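You operate a simulated robot arm through the tools that you are given. There is no shell and no other tool. Be economical: measure what you need, move in short steps, check, and stop when the job is done.

Carry out the task below with a simulated two-armed robot. There is one attempt and no reset: what you move stays moved.

TASK
Carry the red crate with both arms and set it on the top of the sample table.

It is judged by the outcome, as a careful person would: the job done as asked, and still so three seconds after it is handed in. It fails if anything else is knocked over, pushed out of place, dropped, spilled or broken.

THE ROBOT
Two 6-joint arms with two-finger parallel grippers on one trunk, on a base that drives. Base frame: it is fixed to the floor where the robot stands at the start and does not move with it; the origin is under the middle of the robot, x ahead of it, y to its left, z up; the surface under the hand at the start is at about z = 660. Lengths are in mm, angles in rad, forces in N, time in s.
The left shoulder is at the start at [60, 187, 947], the right one opposite. With the tool pointing down near the work surface each hand reaches from about 260 to 620 mm from the robot's upright axis, wherever it stands, measured 20 degrees to its own side. Places, roughly: top of the sample table [-2200, -1800, 800]. Payload 1.57 kg a hand.
The tool frame of a hand sits at the grasp point between the pads (the TCP): z along the fingers, y along the line on which they close. The tips reach 30 mm beyond it. Largest opening 110 mm; finger width 24, thickness 12; the body of the gripper, 48 by 112 mm, starts 78 mm behind the TCP.
Orientation is that of the tool frame in the base frame, as [roll, pitch, yaw] about the fixed x, y, z axes, in that order (R = Rz(yaw) Ry(pitch) Rx(roll)). With the fingers straight down and closing along the base's y, the tool's x points along the base's -x, its y along +y and its z along -z.

THE INTERFACE
- The arms move only by the tool nudge_tool. It takes "left_series", "right_series" or both (then of equal length, played together; a hand with none holds still); each is a list of rows, each a list of 7 numbers: the shift along the tool's x, y, z in m, then the turn, a rotation vector about the tool's x, y, z in rad, then the finger opening in m, from 0 to 0.11. In form: [[tx, ty, tz, ax, ay, az, gripper], ...]. A call has 1 to 12 rows; each row shifts and turns the commanded pose from where the row before left it, along the tool's axes as they then stand. A row lasts 0.2 s, in which the tool goes at most 50 mm and 0.15 rad; a call with a longer step from one row to the next is refused whole, and so is a gripper value outside its range. Where a pose cannot be reached the arm comes as near as it can. A force on the tool above 40 N (or 10 N above the force at the start of the call, whichever is more), or a blocked arm, ends the call early, and 0.2 s more pass. The fingers move at their own pace (about 153 mm/s each) and stop on an object; they squeeze with about 33 N. The grip force told is the motor's: it shows also when the fingers shut on nothing. Time passes only in rows, and 0.2 s behind the last, so rows that do not move let the fingers close. It gives the time, the measured TCP pose, the force on the tool (base axes), the opening and the grip force at its end, in the units of the frame above (readings bear some noise), with the torque about the TCP (base axes, N m) and any sound that the robot's microphone picked up.
- Cameras (640 x 400 px; columns grow to the right, rows downward): "scene" is now at [6.7, 13.5, 1473]; the picture's right is [0.17, -0.98, 0.00], its down [-0.85, -0.15, -0.50] and it looks along [0.49, 0.09, -0.87] (base axes); focal length 286 px, centre (320, 200). "left" rides on the left gripper at [70, -16, -141] in its tool frame; the picture's right is [0.23, 0.97, 0.00], its down [-0.86, 0.20, -0.48] and it looks along [-0.47, 0.11, 0.88] (tool axes); focal length 222 px, centre (320, 200). "right" rides on the right gripper at [70, 16, -141] in its tool frame; the picture's right is [-0.23, 0.97, 0.00], its down [-0.86, -0.20, -0.48] and it looks along [-0.47, -0.11, 0.88] (tool axes); focal length 222 px, centre (320, 200). There is no depth. A picture from a camera that has moved, and an enlarged one, comes with that camera's place and axes in the base frame and with its lens.
- grab_frame(camera): a new picture of that camera. The clock stands still meanwhile.
- lift_body(by): slides the trunk up (or, below 0, down) by that many mm; the arms and the scene camera ride with it, the base frame stays. It gives what a move gives, with no picture.
- drive_base(legs): drives the robot by 1 to 6 legs, each [ahead, left, turn to the left] in mm, mm and rad, along the robot's own axes; the way and the turn of a leg run together, so that a leg with both is an arc; at most 1500 mm and 3.142 rad a leg. The arms and the cameras ride along, it lands a little off, and it stops where it bumps. It gives what a move gives.
- head_to(pan, tilt): turns the head with the scene camera to pan (to the left, within 1.501 rad either way) and tilt (down, from -0.506 to 1.204), counted from straight ahead of the robot. It gives what a move gives.
- zoom(camera, box): a new picture of the part [left, top, right, bottom] of that camera's present view, enlarged. The clock stands still meanwhile.
- job_done(): hands the job in; it is judged then, once.

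Work in short steps. Places have to be worked out from the pictures, the camera data and where the tool is seen: move nearer, look again, correct. Check each grasp and each placing, and mend what went wrong. You have 120 turns and 100 pictures in all, those below and enlarged ones among them. Open the grippers and draw the arms clear of the work before you hand the job in, unless the task says otherwise; then end with one line.

The tools are called after "Emit:" as a command line: name --argument value ..., lists and objects as JSON in quotes. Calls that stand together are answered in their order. nudge_tool: Moves the arms, as the interface text tells. Its arguments: {"type":"object","properties":{"left_series":{"type":"array","items":{"type":"array","items":{"type":"number"}}},"right_series":{"type":"array","items":{"type":"array","items":{"type":"number"}}}},"required":[]} The other tools are called the same way: lift_body (by) slides the trunk up or down; drive_base (legs) drives the base; head_to (pan, tilt) turns the head that bears the scene camera; grab_frame (camera) takes a picture; zoom (camera, box) takes an enlarged picture of a part of a camera's view; job_done () hands the job in.

At the start:

```text
time_s: 0.0
left_tool_pos: [499.6, 252.9, 887.0]
left_orientation: [-3.141, 0.001, 3.14]
left_wrist_force: [0.6, 0.1, -0.3]
left_moment: [0.01, 0.02, -0.01]
left_opening: 110.0
left_grasp_force: 0.1
right_tool_pos: [334.4, -80.0, 901.3]
right_orientation: [3.141, 0.0, -3.141]
right_wrist_force: [-0.1, -0.2, -0.5]
right_moment: [0.01, -0.01, 0.0]
right_opening: 109.9
right_grasp_force: 0.2
trunk travel left (down, up): [-575.0, 415.0]
robot x, y, heading: [1.1, -0.2, -0.0]
head pan, tilt: [0.175, 1.051]
```

scene: 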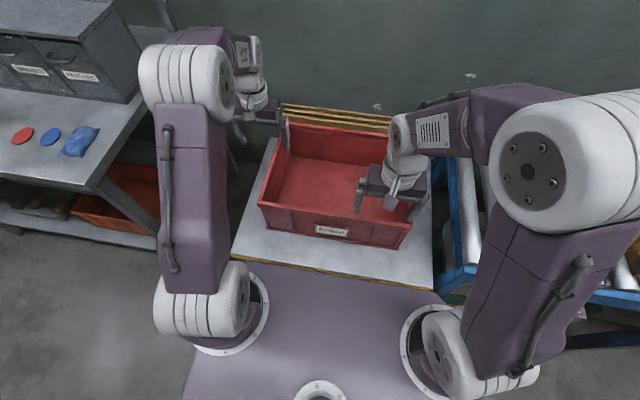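
right: 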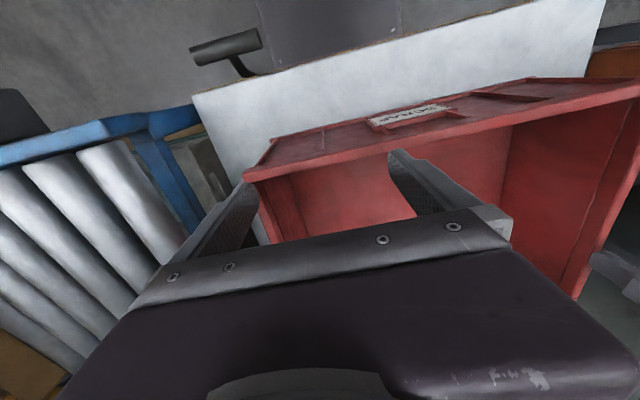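
left: 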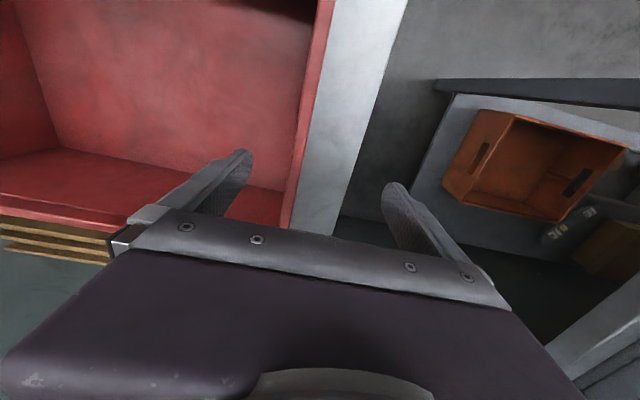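

The crate's front face sits at about x≈340, spanning y≈-160..230, with its rim around z≈830. I'll look closer at the rim and side walls before moving.

Emit:
zoom --camera "scene" --box '[220, 80, 460, 280]'

Emit:
zoom --camera "left" --box '[160, 0, 480, 240]'

```text
2.00 times, centred on (340, 180) of scene
camera zoom: at [6.7, 13.5, 1473.0], right [0.17, -0.98, 0.0], down [-0.85, -0.15, -0.5], along [0.49, 0.09, -0.87], focal length 572 px, centre (280, 240)
```

zoom: 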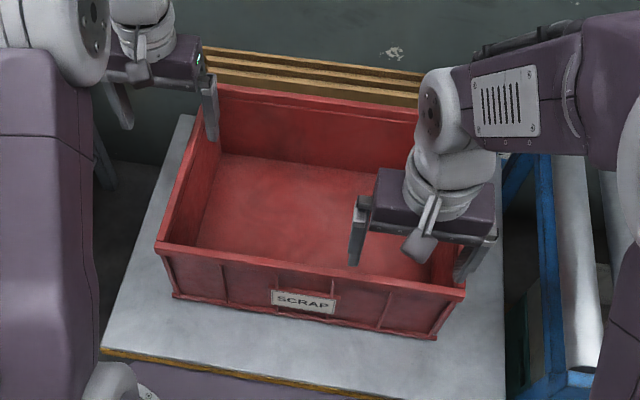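

```text
1.67 times, centred on (320, 120) of left
camera zoom: at [429.8, 237.1, 1029.3], right [-0.23, 0.97, 0.0], down [0.85, 0.2, 0.48], along [0.47, 0.11, -0.88], focal length 370 px, centre (320, 333)
```

zoom: 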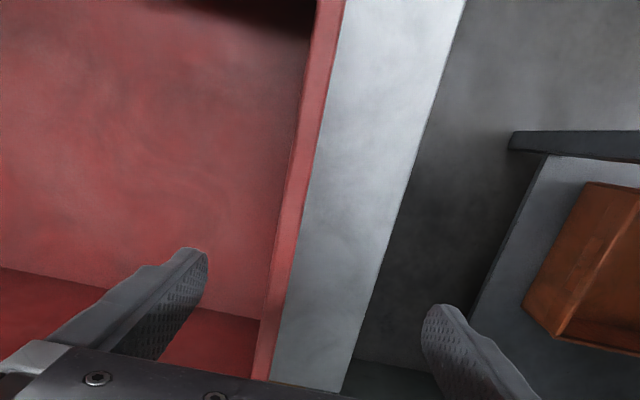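

Rim outer edge on the left is at y≈236 (rim centre ≈230, top z≈808), with no noticeable yaw; the crate spans x≈340..640. I move both hands above the middles of the side walls, still high.

Emit:
nudge_tool --left_series '[[0.0024, -0.0057, 0, 0, 0, 0, 0.11], [0.0024, -0.0057, 0, 0, 0, 0, 0.11], [0.0024, -0.0057, 0, 0, 0, 0, 0.11], [0.0024, -0.0057, 0, 0, 0, 0, 0.11], [0, 0, 0, 0, 0, 0, 0.11]]' --right_series '[[-0.039, -0.0188, 0, 0, 0, 0, 0.11], [-0.039, -0.0188, 0, 0, 0, 0, 0.11], [-0.039, -0.0188, 0, 0, 0, 0, 0.11], [-0.039, -0.0188, 0, 0, 0, 0, 0.11], [0, 0, 0, 0, 0, 0, 0.11]]'

Emit:
grab_frame --camera "right"

Emit:
grab_frame --camera "scene"

Emit:
grab_frame --camera "left"

```text
time_s: 1.2
left_tool_pos: [489.3, 230.2, 888.3]
left_orientation: [3.141, 0.001, 3.14]
left_wrist_force: [-0.5, 0.8, -0.2]
left_moment: [-0.02, -0.02, 0.01]
left_opening: 110.1
left_grasp_force: 0.0
right_tool_pos: [492.7, -155.4, 901.2]
right_orientation: [3.141, -0.001, 3.141]
right_wrist_force: [-0.9, 0.5, 1.3]
right_moment: [-0.01, -0.03, 0.02]
right_opening: 110.0
right_grasp_force: 0.1
trunk travel left (down, up): [-575.0, 415.0]
robot x, y, heading: [-0.6, 2.9, 0.002]
head pan, tilt: [0.175, 1.051]
```

```text
94 pictures are left
camera right: at [421.1, -141.0, 1042.9], right [0.23, 0.97, 0.0], down [0.85, -0.2, 0.48], along [0.47, -0.11, -0.88], focal length 222 px, centre (320, 200)
```

right: 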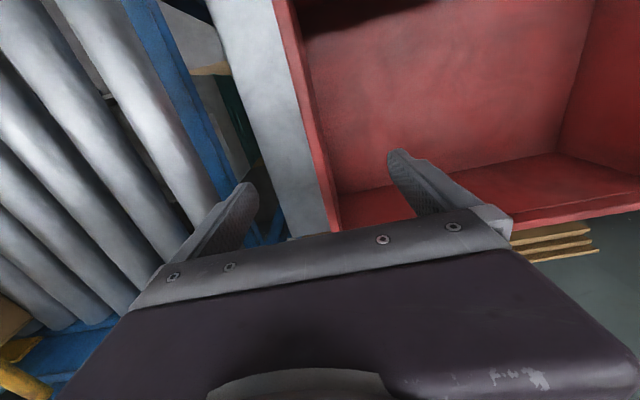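

```text
93 pictures are left
camera scene: at [5.6, 14.2, 1473.0], right [0.17, -0.98, 0.0], down [-0.85, -0.15, -0.5], along [0.49, 0.09, -0.87], focal length 286 px, centre (320, 200)
```

scene: 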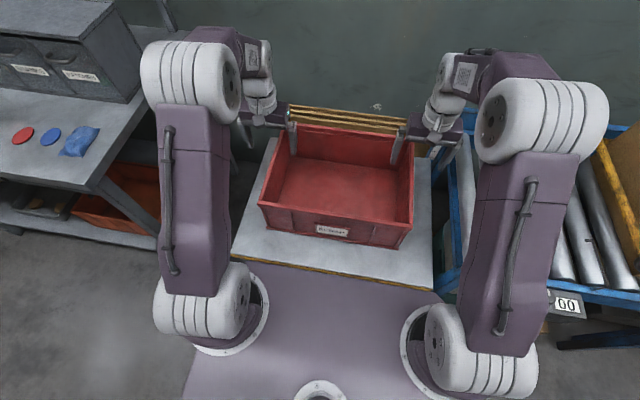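

```text
92 pictures are left
camera left: at [419.3, 214.5, 1029.6], right [-0.23, 0.97, 0.0], down [0.85, 0.2, 0.48], along [0.47, 0.11, -0.88], focal length 222 px, centre (320, 200)
```

left: 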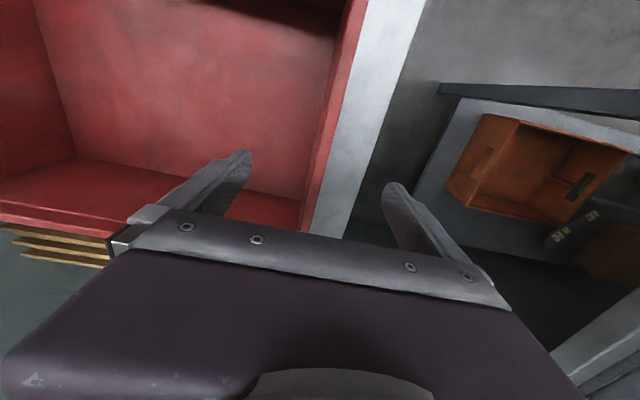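

Right rim centre reads y≈-160, left ≈231; both hands straddle the walls at mid-length. I lower to TCP z≈788 (tips ~50 mm below the rim), fingers open.

Emit:
nudge_tool --left_series '[[0, 0, 0.02, 0, 0, 0, 0.11], [0, 0, 0.02, 0, 0, 0, 0.11], [0, 0, 0.02, 0, 0, 0, 0.11], [0, 0, 0.02, 0, 0, 0, 0.11], [0, 0, 0.02, 0, 0, 0, 0.11], [0, 0, 0, 0, 0, 0, 0.11]]' --right_series '[[0, -0.0045, 0.0226, 0, 0, 0, 0.11], [0, 0, 0.0226, 0, 0, 0, 0.11], [0, 0, 0.0226, 0, 0, 0, 0.11], [0, 0, 0.0226, 0, 0, 0, 0.11], [0, 0, 0.0226, 0, 0, 0, 0.11], [0, 0, 0, 0, 0, 0, 0.11]]'

Emit:
zoom --camera "scene" --box '[220, 80, 460, 280]'

Emit:
grab_frame --camera "left"

Emit:
grab_frame --camera "right"

```text
time_s: 2.6
left_tool_pos: [489.7, 230.2, 787.7]
left_orientation: [-3.141, 0.003, -3.142]
left_wrist_force: [0.1, 0.0, -0.2]
left_moment: [0.0, 0.02, 0.01]
left_opening: 110.3
left_grasp_force: 0.1
right_tool_pos: [489.7, -160.1, 788.4]
right_orientation: [-3.142, 0.0, -3.141]
right_wrist_force: [-0.2, 0.2, -0.8]
right_moment: [0.03, 0.01, -0.01]
right_opening: 109.6
right_grasp_force: 0.1
trunk travel left (down, up): [-575.0, 415.0]
robot x, y, heading: [4.0, -0.3, -0.0]
head pan, tilt: [0.175, 1.051]
```

```text
2.00 times, centred on (340, 180) of scene
camera zoom: at [6.0, 13.5, 1473.0], right [0.17, -0.98, 0.0], down [-0.85, -0.15, -0.5], along [0.49, 0.09, -0.87], focal length 572 px, centre (280, 240)
```

zoom: 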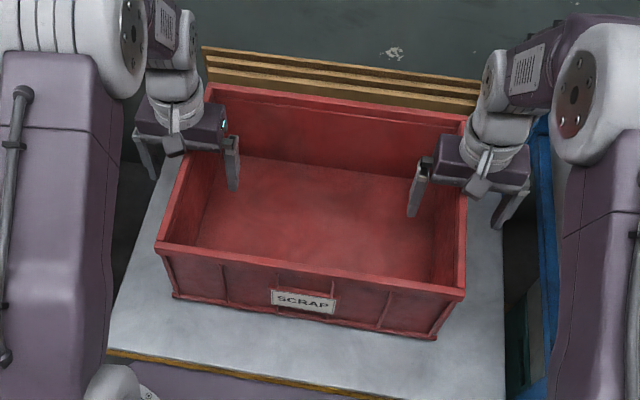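

```text
90 pictures are left
camera left: at [420.4, 214.0, 929.2], right [-0.23, 0.97, 0.0], down [0.85, 0.2, 0.48], along [0.47, 0.11, -0.88], focal length 222 px, centre (320, 200)
```

left: 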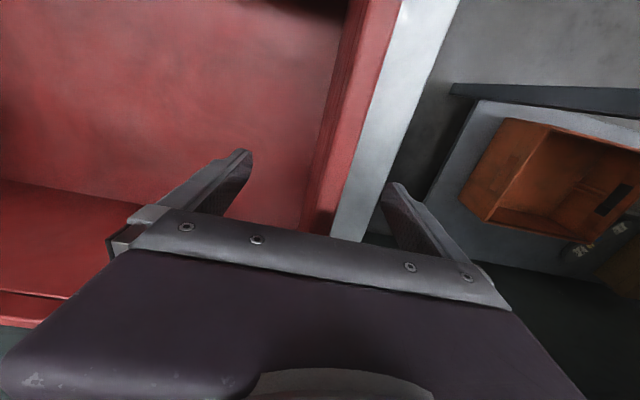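

```text
89 pictures are left
camera right: at [419.2, -145.7, 929.4], right [0.23, 0.97, 0.0], down [0.85, -0.2, 0.48], along [0.47, -0.11, -0.88], focal length 222 px, centre (320, 200)
```

right: 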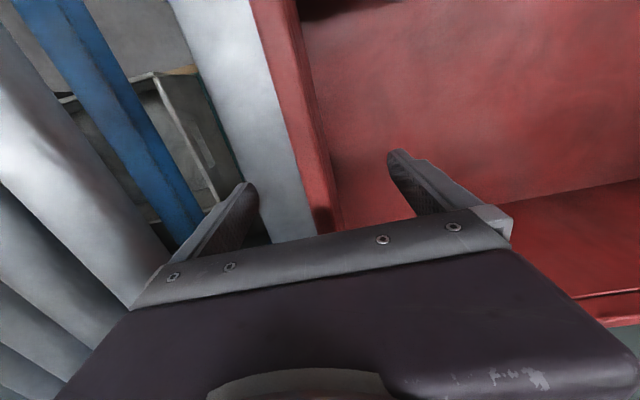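

Both hands straddle the walls with nothing touching. Close both grippers on the walls.

Emit:
nudge_tool --left_series '[[0, 0.003, 0, 0, 0, 0, 0.06], [0, 0, 0, 0, 0, 0, 0.0], [0, 0, 0, 0, 0, 0, 0.0], [0, 0, 0, 0, 0, 0, 0.0], [0, 0, 0, 0, 0, 0, 0.0]]' --right_series '[[0, 0, 0, 0, 0, 0, 0.06], [0, 0, 0, 0, 0, 0, 0.0], [0, 0, 0, 0, 0, 0, 0.0], [0, 0, 0, 0, 0, 0, 0.0], [0, 0, 0, 0, 0, 0, 0.0]]'

Emit:
zoom --camera "scene" --box '[220, 80, 460, 280]'

```text
time_s: 3.5
left_tool_pos: [489.5, 229.0, 786.7]
left_orientation: [-3.14, 0.0, -3.141]
left_wrist_force: [-0.6, -4.4, -0.4]
left_moment: [1.68, -0.27, 0.21]
left_opening: 12.0
left_grasp_force: 29.1
right_tool_pos: [491.3, -157.4, 789.2]
right_orientation: [3.14, 0.0, -3.139]
right_wrist_force: [0.9, 3.9, 0.4]
right_moment: [-1.74, -0.2, -0.28]
right_opening: 12.1
right_grasp_force: 28.5
trunk travel left (down, up): [-575.0, 415.0]
robot x, y, heading: [-0.6, 2.3, -0.001]
head pan, tilt: [0.175, 1.051]
stopped in row 4 (right hand): the force on the tool passed its limit at 42 N (the readings are from after the stop); the commanded pose is now the measured one
```

```text
2.00 times, centred on (340, 180) of scene
camera zoom: at [6.8, 13.6, 1473.0], right [0.17, -0.98, 0.0], down [-0.85, -0.15, -0.5], along [0.49, 0.09, -0.87], focal length 572 px, centre (280, 240)
```

zoom: 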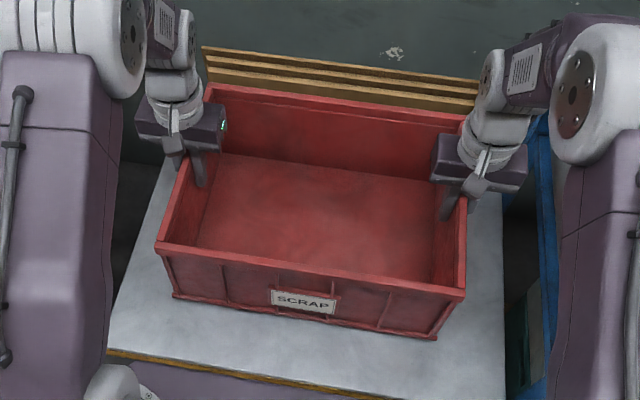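

Both grip 12 mm walls with ~29 N. I lift the trunk a little as a test.

Emit:
lift_body --by 40

Emit:
zoom --camera "scene" --box '[220, 80, 460, 280]'

```text
time_s: 4.3
left_tool_pos: [490.6, 230.1, 826.4]
left_orientation: [-3.138, -0.001, 3.138]
left_wrist_force: [-0.4, -5.0, -5.8]
left_moment: [1.72, -0.1, 0.11]
left_opening: 12.2
left_grasp_force: 28.7
right_tool_pos: [492.0, -158.2, 826.8]
right_orientation: [3.139, -0.002, -3.137]
right_wrist_force: [0.0, 5.0, -6.2]
right_moment: [-1.72, 0.0, -0.19]
right_opening: 11.9
right_grasp_force: 29.1
trunk travel left (down, up): [-615.0, 375.0]
robot x, y, heading: [0.8, 2.3, -0.004]
head pan, tilt: [0.175, 1.051]
```

```text
2.00 times, centred on (340, 180) of scene
camera zoom: at [8.9, 13.7, 1513.0], right [0.17, -0.98, 0.0], down [-0.85, -0.15, -0.5], along [0.49, 0.09, -0.87], focal length 572 px, centre (280, 240)
```

zoom: 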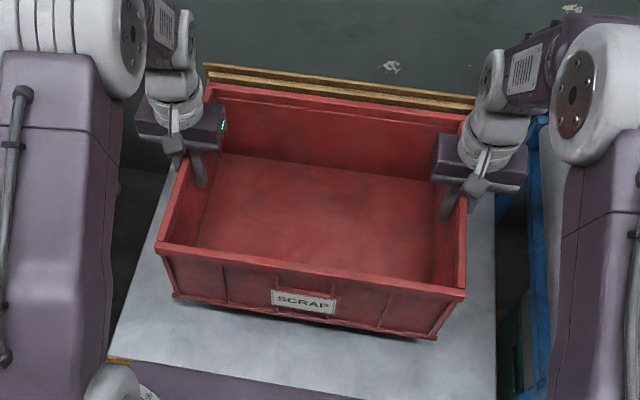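

The crate is lifted level, ~12 N total. I raise further so the crate bottom clears an 800 mm table, then look around.

Emit:
lift_body --by 220

Emit:
head_to --pan 1.5 --tilt 0.5

Emit:
grab_frame --camera "scene"

Emit:
head_to --pan -1.5 --tilt 0.5

Emit:
grab_frame --camera "scene"

```text
time_s: 6.7
left_tool_pos: [490.8, 230.1, 1045.5]
left_orientation: [-3.14, -0.004, 3.14]
left_wrist_force: [-0.1, -5.2, -5.6]
left_moment: [1.79, -0.08, 0.12]
left_opening: 12.0
left_grasp_force: 29.6
right_tool_pos: [491.6, -157.2, 1047.9]
right_orientation: [3.138, -0.001, 3.141]
right_wrist_force: [-0.2, 6.3, -5.4]
right_moment: [-1.82, -0.04, -0.15]
right_opening: 11.8
right_grasp_force: 29.4
trunk travel left (down, up): [-835.0, 155.0]
robot x, y, heading: [-0.6, -1.8, -0.007]
head pan, tilt: [0.175, 1.051]
```

```text
time_s: 8.2
left_tool_pos: [491.5, 228.8, 1046.0]
left_orientation: [-3.136, -0.002, 3.141]
left_wrist_force: [0.7, -6.5, -4.9]
left_moment: [1.79, -0.04, 0.11]
left_opening: 11.9
left_grasp_force: 29.2
right_tool_pos: [490.8, -157.0, 1046.1]
right_orientation: [3.139, -0.001, -3.139]
right_wrist_force: [-0.7, 7.6, -5.2]
right_moment: [-1.8, -0.07, -0.16]
right_opening: 12.1
right_grasp_force: 29.4
trunk travel left (down, up): [-835.0, 155.0]
robot x, y, heading: [-1.6, -0.7, -0.0]
head pan, tilt: [1.499, 0.499]
```

```text
86 pictures are left
camera scene: at [-50.3, 92.8, 1777.5], right [1.0, -0.07, 0.0], down [-0.04, -0.48, -0.88], along [0.06, 0.88, -0.48], focal length 286 px, centre (320, 200)
```

scene: 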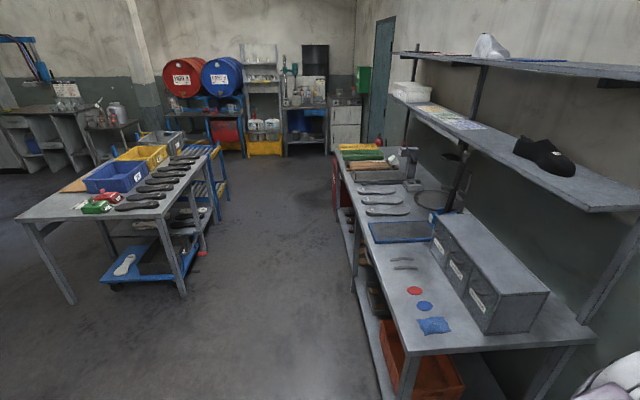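

```text
time_s: 10.8
left_tool_pos: [491.4, 230.2, 1047.1]
left_orientation: [-3.139, -0.002, 3.139]
left_wrist_force: [-0.6, -8.8, -4.9]
left_moment: [1.78, -0.06, 0.11]
left_opening: 11.9
left_grasp_force: 29.6
right_tool_pos: [491.1, -157.7, 1048.4]
right_orientation: [3.138, -0.002, -3.141]
right_wrist_force: [0.8, 7.6, -6.4]
right_moment: [-1.78, -0.06, -0.18]
right_opening: 11.9
right_grasp_force: 29.3
trunk travel left (down, up): [-835.0, 155.0]
robot x, y, heading: [-0.8, -0.6, 0.002]
head pan, tilt: [-1.499, 0.499]
```

```text
85 pictures are left
camera scene: at [-50.3, -88.7, 1777.6], right [-1.0, -0.07, 0.0], down [-0.04, 0.48, -0.88], along [0.06, -0.88, -0.48], focal length 286 px, centre (320, 200)
```

scene: 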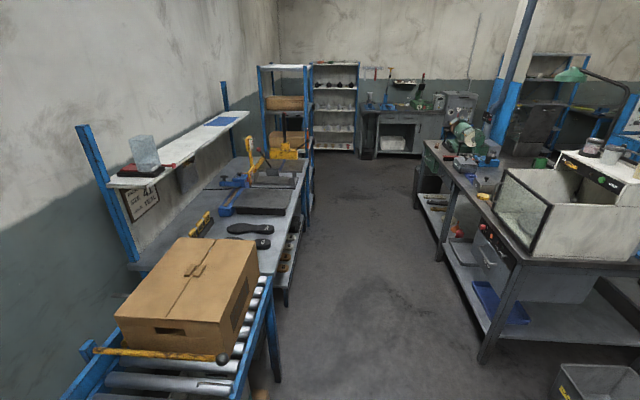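

The crate holds steady. The table is behind-right, so I back away 400 mm and turn a little to the right to see behind.

Emit:
drive_base --legs '[[-200, 0, 0], [-200, 0, 0], [0, 0, -0.5]]'

Emit:
grab_frame --camera "scene"

```text
time_s: 15.0
left_tool_pos: [136.7, -31.8, 1047.0]
left_orientation: [-3.138, 0.001, 2.643]
left_wrist_force: [-5.1, -7.4, -5.6]
left_moment: [1.58, -0.93, 0.07]
left_opening: 12.3
left_grasp_force: 29.0
right_tool_pos: [-47.4, -372.2, 1047.8]
right_orientation: [3.139, 0.0, 2.645]
right_wrist_force: [4.0, 7.6, -6.5]
right_moment: [-1.57, 0.85, -0.17]
right_opening: 11.8
right_grasp_force: 29.4
trunk travel left (down, up): [-835.0, 155.0]
robot x, y, heading: [-405.3, -1.5, -0.494]
head pan, tilt: [-1.499, 0.499]
```

```text
84 pictures are left
camera scene: at [-491.8, -52.5, 1777.6], right [-0.91, 0.41, 0.0], down [0.2, 0.44, -0.88], along [-0.36, -0.8, -0.48], focal length 286 px, centre (320, 200)
```

scene: 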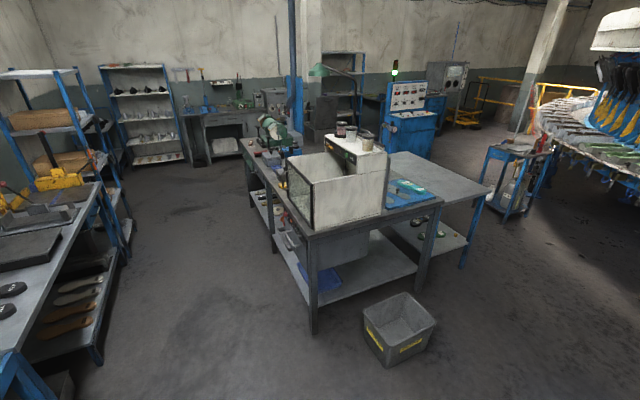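

The bare table seen at (430,175) is the sample table: x≈-2490..-1910, near edge y≈-1300. A bin is on the floor around (-1450,-950). I'll turn further right to see the path.

Emit:
drive_base --legs '[[0, 0, -0.55]]'

Emit:
grab_frame --camera "scene"

```text
time_s: 16.9
left_tool_pos: [43.6, -305.5, 1047.0]
left_orientation: [-3.138, -0.001, 2.103]
left_wrist_force: [-3.6, -1.7, -6.4]
left_moment: [0.82, -1.51, 0.11]
left_opening: 12.2
left_grasp_force: 29.8
right_tool_pos: [-290.6, -502.5, 1046.7]
right_orientation: [3.14, -0.001, 2.105]
right_wrist_force: [2.4, 2.0, -4.8]
right_moment: [-0.87, 1.49, -0.19]
right_opening: 12.0
right_grasp_force: 28.9
trunk travel left (down, up): [-835.0, 155.0]
robot x, y, heading: [-405.7, -2.1, -1.035]
head pan, tilt: [-1.499, 0.499]
```

```text
83 pictures are left
camera scene: at [-506.7, 0.6, 1777.6], right [-0.57, 0.82, 0.0], down [0.39, 0.27, -0.88], along [-0.72, -0.5, -0.48], focal length 286 px, centre (320, 200)
```

scene: 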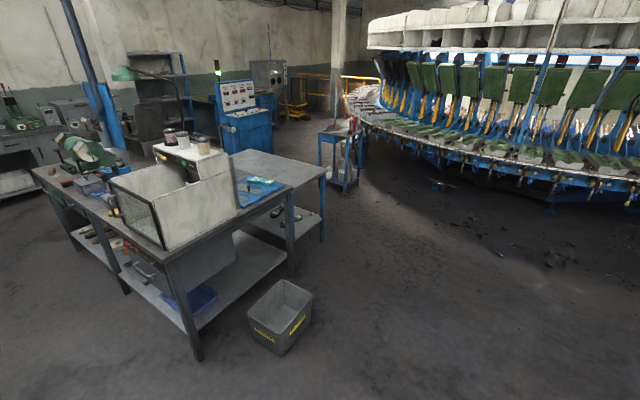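

The way along y≈0 toward x≈-2200 is clear. I turn to face -y and slide right, keeping the crate well away from the tank bench.

Emit:
drive_base --legs '[[0, 0, -0.536], [0, -900, 0], [0, -900, 0]]'

Emit:
head_to --pan 0.0 --tilt 0.6

Emit:
grab_frame --camera "scene"

```text
time_s: 27.4
left_tool_pos: [-1957.1, -498.7, 1045.4]
left_orientation: [-3.137, -0.003, 1.558]
left_wrist_force: [-2.9, 0.6, -5.9]
left_moment: [-0.09, -1.72, 0.13]
left_opening: 12.0
left_grasp_force: 29.2
right_tool_pos: [-2345.7, -495.4, 1047.3]
right_orientation: [3.139, 0.0, 1.562]
right_wrist_force: [3.0, -0.4, -5.1]
right_moment: [0.0, 1.7, -0.18]
right_opening: 11.8
right_grasp_force: 29.3
trunk travel left (down, up): [-835.0, 155.0]
robot x, y, heading: [-2184.6, -5.1, -1.579]
head pan, tilt: [-1.499, 0.499]
```

```text
time_s: 29.0
left_tool_pos: [-1956.8, -499.3, 1046.6]
left_orientation: [-3.14, -0.001, 1.557]
left_wrist_force: [-2.8, -0.5, -5.1]
left_moment: [-0.09, -1.71, 0.14]
left_opening: 11.9
left_grasp_force: 29.5
right_tool_pos: [-2346.4, -495.2, 1047.7]
right_orientation: [3.138, -0.001, 1.559]
right_wrist_force: [3.0, -0.3, -5.9]
right_moment: [-0.02, 1.76, -0.2]
right_opening: 12.0
right_grasp_force: 29.1
trunk travel left (down, up): [-835.0, 155.0]
robot x, y, heading: [-2185.8, -9.1, -1.585]
head pan, tilt: [0.0, 0.6]
```

```text
82 pictures are left
camera scene: at [-2181.7, -34.3, 1768.4], right [-1.0, 0.01, 0.0], down [0.01, 0.57, -0.82], along [-0.01, -0.82, -0.57], focal length 286 px, centre (320, 200)
```

scene: 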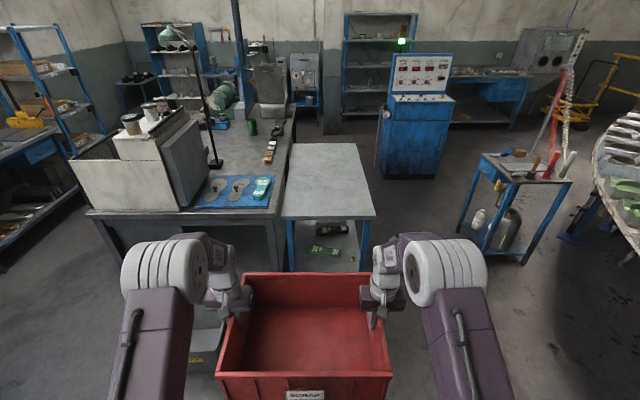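

Table top spans x≈-2500..-1985, y≈-1272..-2260. The crate centre (x≈-2152) must shift ~90 mm right; then I approach most of the way and recheck.

Emit:
drive_base --legs '[[0, -90, 0.012], [500, 0, 0], [250, 0, 0]]'

Emit:
grab_frame --camera "scene"

```text
time_s: 34.0
left_tool_pos: [-2041.2, -1247.2, 1047.2]
left_orientation: [-3.14, 0.0, 1.567]
left_wrist_force: [-3.1, 0.4, -5.6]
left_moment: [-0.07, -1.71, 0.14]
left_opening: 11.9
left_grasp_force: 29.5
right_tool_pos: [-2430.5, -1245.6, 1047.4]
right_orientation: [3.139, 0.002, 1.57]
right_wrist_force: [3.4, -0.8, -5.1]
right_moment: [-0.02, 1.7, -0.22]
right_opening: 11.9
right_grasp_force: 29.7
trunk travel left (down, up): [-835.0, 155.0]
robot x, y, heading: [-2272.1, -755.3, -1.572]
head pan, tilt: [0.0, 0.6]
```

```text
81 pictures are left
camera scene: at [-2270.0, -782.5, 1768.4], right [-1.0, 0.0, 0.0], down [0.0, 0.56, -0.83], along [0.0, -0.83, -0.56], focal length 286 px, centre (320, 200)
```

scene: 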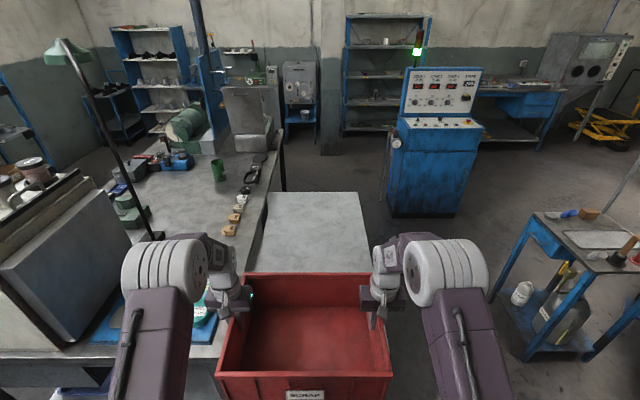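

The crate is centred laterally on the table (table x≈-2500..-1946, crate centre -2236). I advance 240 mm so the crate sits fully over the top.

Emit:
drive_base --legs '[[140, 0, 0], [100, 0, 0]]'

Emit:
grab_frame --camera "left"

Emit:
head_to --pan 0.0 --tilt 1.15

Emit:
grab_frame --camera "scene"

```text
time_s: 36.1
left_tool_pos: [-2043.2, -1488.7, 1048.3]
left_orientation: [-3.14, 0.001, 1.567]
left_wrist_force: [-3.7, 0.2, -4.9]
left_moment: [-0.09, -1.67, 0.11]
left_opening: 11.9
left_grasp_force: 28.9
right_tool_pos: [-2432.0, -1487.0, 1047.8]
right_orientation: [3.137, 0.0, 1.567]
right_wrist_force: [3.8, 0.2, -5.4]
right_moment: [-0.01, 1.75, -0.18]
right_opening: 11.9
right_grasp_force: 29.0
trunk travel left (down, up): [-835.0, 155.0]
robot x, y, heading: [-2273.9, -999.5, -1.579]
head pan, tilt: [0.0, 0.6]
```

```text
80 pictures are left
camera left: at [-2058.6, -1417.8, 1189.5], right [0.98, 0.22, 0.0], down [0.2, -0.86, 0.48], along [0.1, -0.47, -0.88], focal length 222 px, centre (320, 200)
```

left: 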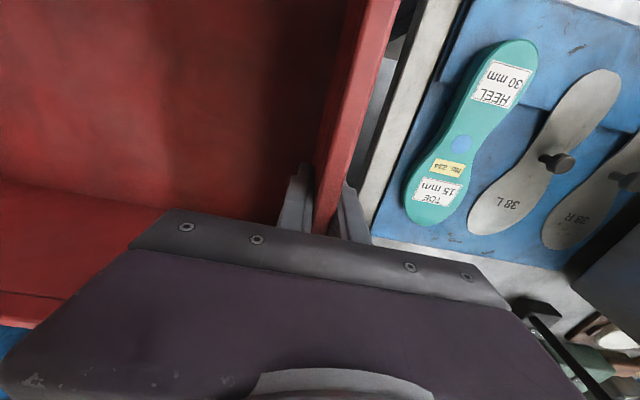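

```text
time_s: 37.1
left_tool_pos: [-2043.4, -1490.7, 1047.0]
left_orientation: [-3.139, 0.0, 1.565]
left_wrist_force: [-2.5, 0.0, -6.3]
left_moment: [-0.12, -1.69, 0.13]
left_opening: 11.9
left_grasp_force: 29.4
right_tool_pos: [-2431.5, -1489.8, 1047.0]
right_orientation: [3.138, -0.001, 1.568]
right_wrist_force: [2.1, 0.7, -5.7]
right_moment: [-0.02, 1.7, -0.22]
right_opening: 12.2
right_grasp_force: 29.2
trunk travel left (down, up): [-835.0, 155.0]
robot x, y, heading: [-2269.5, -999.6, -1.574]
head pan, tilt: [0.0, 1.15]
```

```text
79 pictures are left
camera scene: at [-2270.6, -998.0, 1726.7], right [-1.0, 0.0, 0.0], down [0.0, 0.91, -0.41], along [0.0, -0.41, -0.91], focal length 286 px, centre (320, 200)
```

scene: 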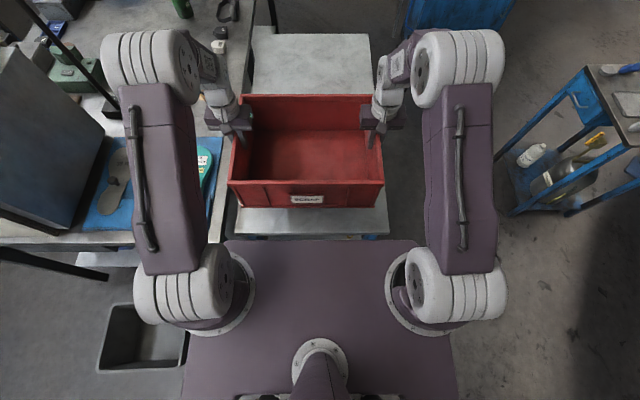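

Crate is over the table: margins about 70 mm on the sides and 54 mm at the near edge. I lower the trunk 95 mm, then check.

Emit:
lift_body --by -95

Emit:
zoom --camera "scene" --box '[200, 80, 420, 260]'

```text
time_s: 38.4
left_tool_pos: [-2043.9, -1490.8, 951.8]
left_orientation: [-3.139, -0.003, 1.565]
left_wrist_force: [-3.0, -0.2, -4.4]
left_moment: [-0.04, -1.7, 0.12]
left_opening: 12.0
left_grasp_force: 29.5
right_tool_pos: [-2432.1, -1488.8, 953.0]
right_orientation: [3.137, -0.001, 1.568]
right_wrist_force: [4.1, 0.5, -4.5]
right_moment: [-0.1, 1.7, -0.19]
right_opening: 11.7
right_grasp_force: 29.0
trunk travel left (down, up): [-740.0, 250.0]
robot x, y, heading: [-2274.9, -998.4, -1.574]
head pan, tilt: [0.0, 1.15]
```

```text
2.22 times, centred on (310, 170) of scene
camera zoom: at [-2270.6, -997.7, 1631.7], right [-1.0, 0.0, 0.0], down [0.0, 0.91, -0.41], along [0.0, -0.41, -0.91], focal length 636 px, centre (342, 267)
```

zoom: 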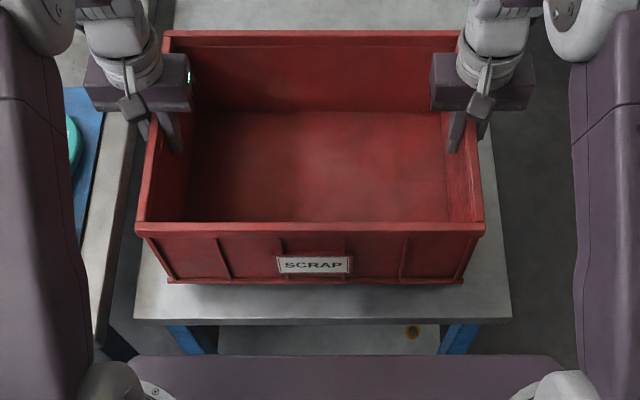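

Everything lines up; ~24 mm to go. I lower the last bit with both hands in small steps that stop on force.

Emit:
nudge_tool --left_series '[[0, 0, 0.005, 0, 0, 0, 0], [0, 0, 0.005, 0, 0, 0, 0], [0, 0, 0.004, 0, 0, 0, 0], [0, 0, 0.003, 0, 0, 0, 0]]' --right_series '[[0, 0, 0.005, 0, 0, 0, 0], [0, 0, 0.005, 0, 0, 0, 0], [0, 0, 0.004, 0, 0, 0, 0], [0, 0, 0.003, 0, 0, 0, 0]]'

```text
time_s: 39.4
left_tool_pos: [-2043.8, -1490.7, 934.8]
left_orientation: [-3.138, -0.001, 1.564]
left_wrist_force: [-4.9, 2.1, -7.1]
left_moment: [-0.78, -1.94, -0.08]
left_opening: 12.3
left_grasp_force: 29.1
right_tool_pos: [-2431.2, -1487.7, 934.2]
right_orientation: [3.14, -0.001, 1.567]
right_wrist_force: [4.7, -1.6, -3.6]
right_moment: [0.66, 1.41, -0.47]
right_opening: 11.9
right_grasp_force: 29.1
trunk travel left (down, up): [-740.0, 250.0]
robot x, y, heading: [-2268.8, -1003.1, -1.576]
head pan, tilt: [0.0, 1.15]
```

Moments changed a little; I look before continuing.

Emit:
zoom --camera "scene" --box '[200, 80, 420, 260]'

Emit:
nudge_tool --left_series '[[0, 0, 0, 0, 0, 0, 0], [0, 0, 0, 0, 0, 0, 0]]' --right_series '[[0, 0, 0, 0, 0, 0, 0], [0, 0, 0, 0, 0, 0, 0]]'

```text
2.22 times, centred on (310, 170) of scene
camera zoom: at [-2270.6, -998.6, 1631.7], right [-1.0, 0.0, 0.0], down [0.0, 0.91, -0.41], along [0.0, -0.41, -0.91], focal length 636 px, centre (342, 267)
```

zoom: 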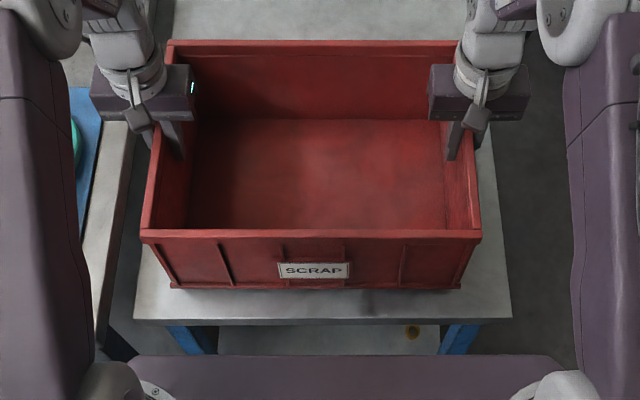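

```text
time_s: 40.0
left_tool_pos: [-2043.8, -1490.7, 932.7]
left_orientation: [-3.138, -0.003, 1.566]
left_wrist_force: [-8.2, 1.2, -7.0]
left_moment: [-0.77, -2.01, -0.02]
left_opening: 11.9
left_grasp_force: 29.5
right_tool_pos: [-2431.8, -1488.4, 934.9]
right_orientation: [3.138, -0.001, 1.567]
right_wrist_force: [7.3, -1.9, -2.8]
right_moment: [0.66, 1.32, -0.5]
right_opening: 12.4
right_grasp_force: 29.2
trunk travel left (down, up): [-740.0, 250.0]
robot x, y, heading: [-2271.6, -998.0, -1.574]
head pan, tilt: [0.0, 1.15]
```

Still level and ~6 mm above the table; continuing slowly until support is felt.

Emit:
nudge_tool --left_series '[[0, 0, 0.002, 0, 0, 0, 0], [0, 0, 0.002, 0, 0, 0, 0], [0, 0, 0.001, 0, 0, 0, 0]]' --right_series '[[0, 0, 0.002, 0, 0, 0, 0], [0, 0, 0.002, 0, 0, 0, 0], [0, 0, 0.001, 0, 0, 0, 0]]'

```text
time_s: 40.8
left_tool_pos: [-2043.3, -1489.0, 929.2]
left_orientation: [-3.138, -0.001, 1.566]
left_wrist_force: [-5.7, 0.4, -4.7]
left_moment: [0.29, -1.34, 0.17]
left_opening: 11.9
left_grasp_force: 29.2
right_tool_pos: [-2432.2, -1487.5, 929.6]
right_orientation: [3.141, -0.001, 1.568]
right_wrist_force: [7.5, 0.4, -6.1]
right_moment: [-0.41, 1.92, -0.2]
right_opening: 12.0
right_grasp_force: 29.2
trunk travel left (down, up): [-740.0, 250.0]
robot x, y, heading: [-2274.4, -996.4, -1.574]
head pan, tilt: [0.0, 1.15]
```

Weight is still carried (−4.7/−6.1 N), so no contact yet; a few more millimetres.

Emit:
nudge_tool --left_series '[[0, 0, 0.0015, 0, 0, 0, 0], [0, 0, 0.0015, 0, 0, 0, 0], [0, 0, 0, 0, 0, 0, 0]]' --right_series '[[0, 0, 0.0015, 0, 0, 0, 0], [0, 0, 0.0015, 0, 0, 0, 0], [0, 0, 0, 0, 0, 0, 0]]'

```text
time_s: 41.6
left_tool_pos: [-2043.8, -1490.3, 926.6]
left_orientation: [-3.139, -0.001, 1.565]
left_wrist_force: [-9.5, -1.4, 8.5]
left_moment: [1.19, -1.65, 0.36]
left_opening: 11.8
left_grasp_force: 28.9
right_tool_pos: [-2430.7, -1488.8, 928.5]
right_orientation: [3.137, 0.001, 1.568]
right_wrist_force: [8.9, -3.2, 2.5]
right_moment: [1.1, 1.91, -0.21]
right_opening: 12.1
right_grasp_force: 29.3
trunk travel left (down, up): [-740.0, 250.0]
robot x, y, heading: [-2267.7, -998.3, -1.571]
head pan, tilt: [0.0, 1.15]
```

Contact: the forces reversed sign on both hands. I open the grippers in place.

Emit:
nudge_tool --left_series '[[0, 0, 0, 0, 0, 0, 0.02], [0, 0, 0, 0, 0, 0, 0.05], [0, 0, 0, 0, 0, 0, 0.08], [0, 0, 0, 0, 0, 0, 0.08]]' --right_series '[[0, 0, 0, 0, 0, 0, 0.02], [0, 0, 0, 0, 0, 0, 0.05], [0, 0, 0, 0, 0, 0, 0.08], [0, 0, 0, 0, 0, 0, 0.08]]'

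Emit:
zoom --camera "scene" --box '[200, 80, 420, 260]'

```text
time_s: 42.6
left_tool_pos: [-2043.2, -1489.1, 927.1]
left_orientation: [-3.139, -0.003, 1.564]
left_wrist_force: [-0.1, -0.2, -0.8]
left_moment: [0.03, -0.02, 0.0]
left_opening: 80.1
left_grasp_force: 0.0
right_tool_pos: [-2431.2, -1488.5, 927.0]
right_orientation: [3.138, -0.002, 1.566]
right_wrist_force: [-0.8, 0.0, -0.1]
right_moment: [-0.01, 0.0, 0.03]
right_opening: 80.1
right_grasp_force: 0.1
trunk travel left (down, up): [-740.0, 250.0]
robot x, y, heading: [-2271.4, -997.8, -1.572]
head pan, tilt: [0.0, 1.15]
```

```text
2.22 times, centred on (310, 170) of scene
camera zoom: at [-2270.7, -996.6, 1631.7], right [-1.0, 0.0, 0.0], down [0.0, 0.91, -0.41], along [0.0, -0.41, -0.91], focal length 636 px, centre (342, 267)
```

zoom: 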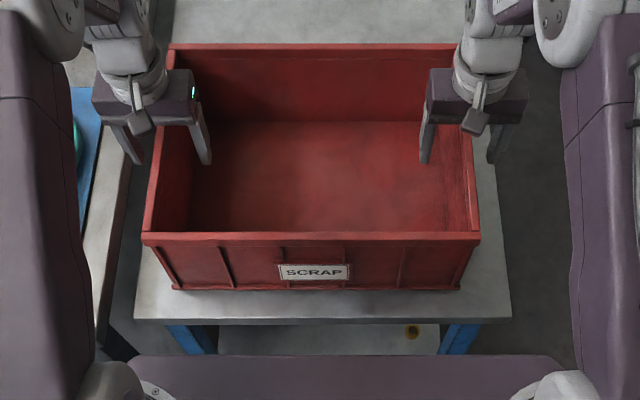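

Released cleanly, and the crate rests on the table. I raise the trunk 200 mm to draw the hands out, then back off straight.

Emit:
lift_body --by 200

Emit:
drive_base --legs '[[-350, 0, 0]]'

Emit:
head_to --pan 0.0 --tilt 0.8

Emit:
grab_frame --camera "scene"

```text
time_s: 44.7
left_tool_pos: [-2044.0, -1489.0, 1126.8]
left_orientation: [-3.141, -0.001, 1.565]
left_wrist_force: [-0.2, -0.4, -0.1]
left_moment: [0.0, -0.02, 0.02]
left_opening: 79.8
left_grasp_force: 0.1
right_tool_pos: [-2431.8, -1487.5, 1128.0]
right_orientation: [3.138, 0.0, 1.568]
right_wrist_force: [0.2, 0.0, 0.1]
right_moment: [-0.02, 0.0, 0.02]
right_opening: 79.9
right_grasp_force: 0.0
trunk travel left (down, up): [-940.0, 50.0]
robot x, y, heading: [-2269.1, -1001.3, -1.575]
head pan, tilt: [0.0, 1.15]
```

```text
time_s: 47.0
left_tool_pos: [-2045.7, -1138.4, 1125.1]
left_orientation: [-3.141, -0.004, 1.555]
left_wrist_force: [0.9, 0.3, -1.1]
left_moment: [0.02, 0.0, -0.03]
left_opening: 80.2
left_grasp_force: 0.0
right_tool_pos: [-2433.2, -1134.3, 1126.9]
right_orientation: [3.137, -0.004, 1.56]
right_wrist_force: [0.4, -0.3, -0.4]
right_moment: [0.0, 0.02, -0.02]
right_opening: 80.1
right_grasp_force: 0.1
trunk travel left (down, up): [-940.0, 50.0]
robot x, y, heading: [-2269.2, -646.7, -1.585]
head pan, tilt: [0.0, 1.15]
```

```text
time_s: 47.9
left_tool_pos: [-2045.3, -1136.3, 1125.7]
left_orientation: [-3.141, 0.0, 1.556]
left_wrist_force: [-0.4, 0.9, -0.1]
left_moment: [0.0, 0.01, 0.0]
left_opening: 79.9
left_grasp_force: 0.1
right_tool_pos: [-2433.3, -1132.3, 1127.1]
right_orientation: [3.137, 0.001, 1.559]
right_wrist_force: [0.6, -0.4, 0.6]
right_moment: [0.03, -0.02, 0.0]
right_opening: 80.1
right_grasp_force: 0.1
trunk travel left (down, up): [-940.0, 50.0]
robot x, y, heading: [-2270.3, -643.3, -1.587]
head pan, tilt: [0.0, 0.799]
```

```text
75 pictures are left
camera scene: at [-2267.8, -662.8, 1856.5], right [-1.0, 0.01, 0.0], down [0.01, 0.72, -0.7], along [-0.01, -0.7, -0.72], focal length 286 px, centre (320, 200)
```

scene: 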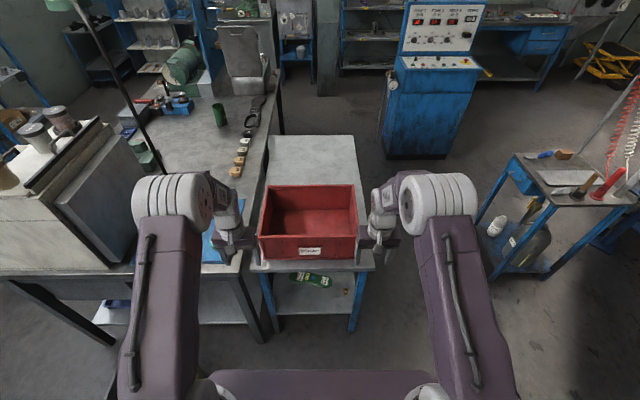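

The crate stands fully on the sample table, nothing else was disturbed, and the arms are clear with the grippers open, so I hand the job in.

Emit:
job_done

```text
The job is handed in.
```

The red crate is on the top of the sample table; both arms carried it there, and the last picture showed nothing else disturbed.
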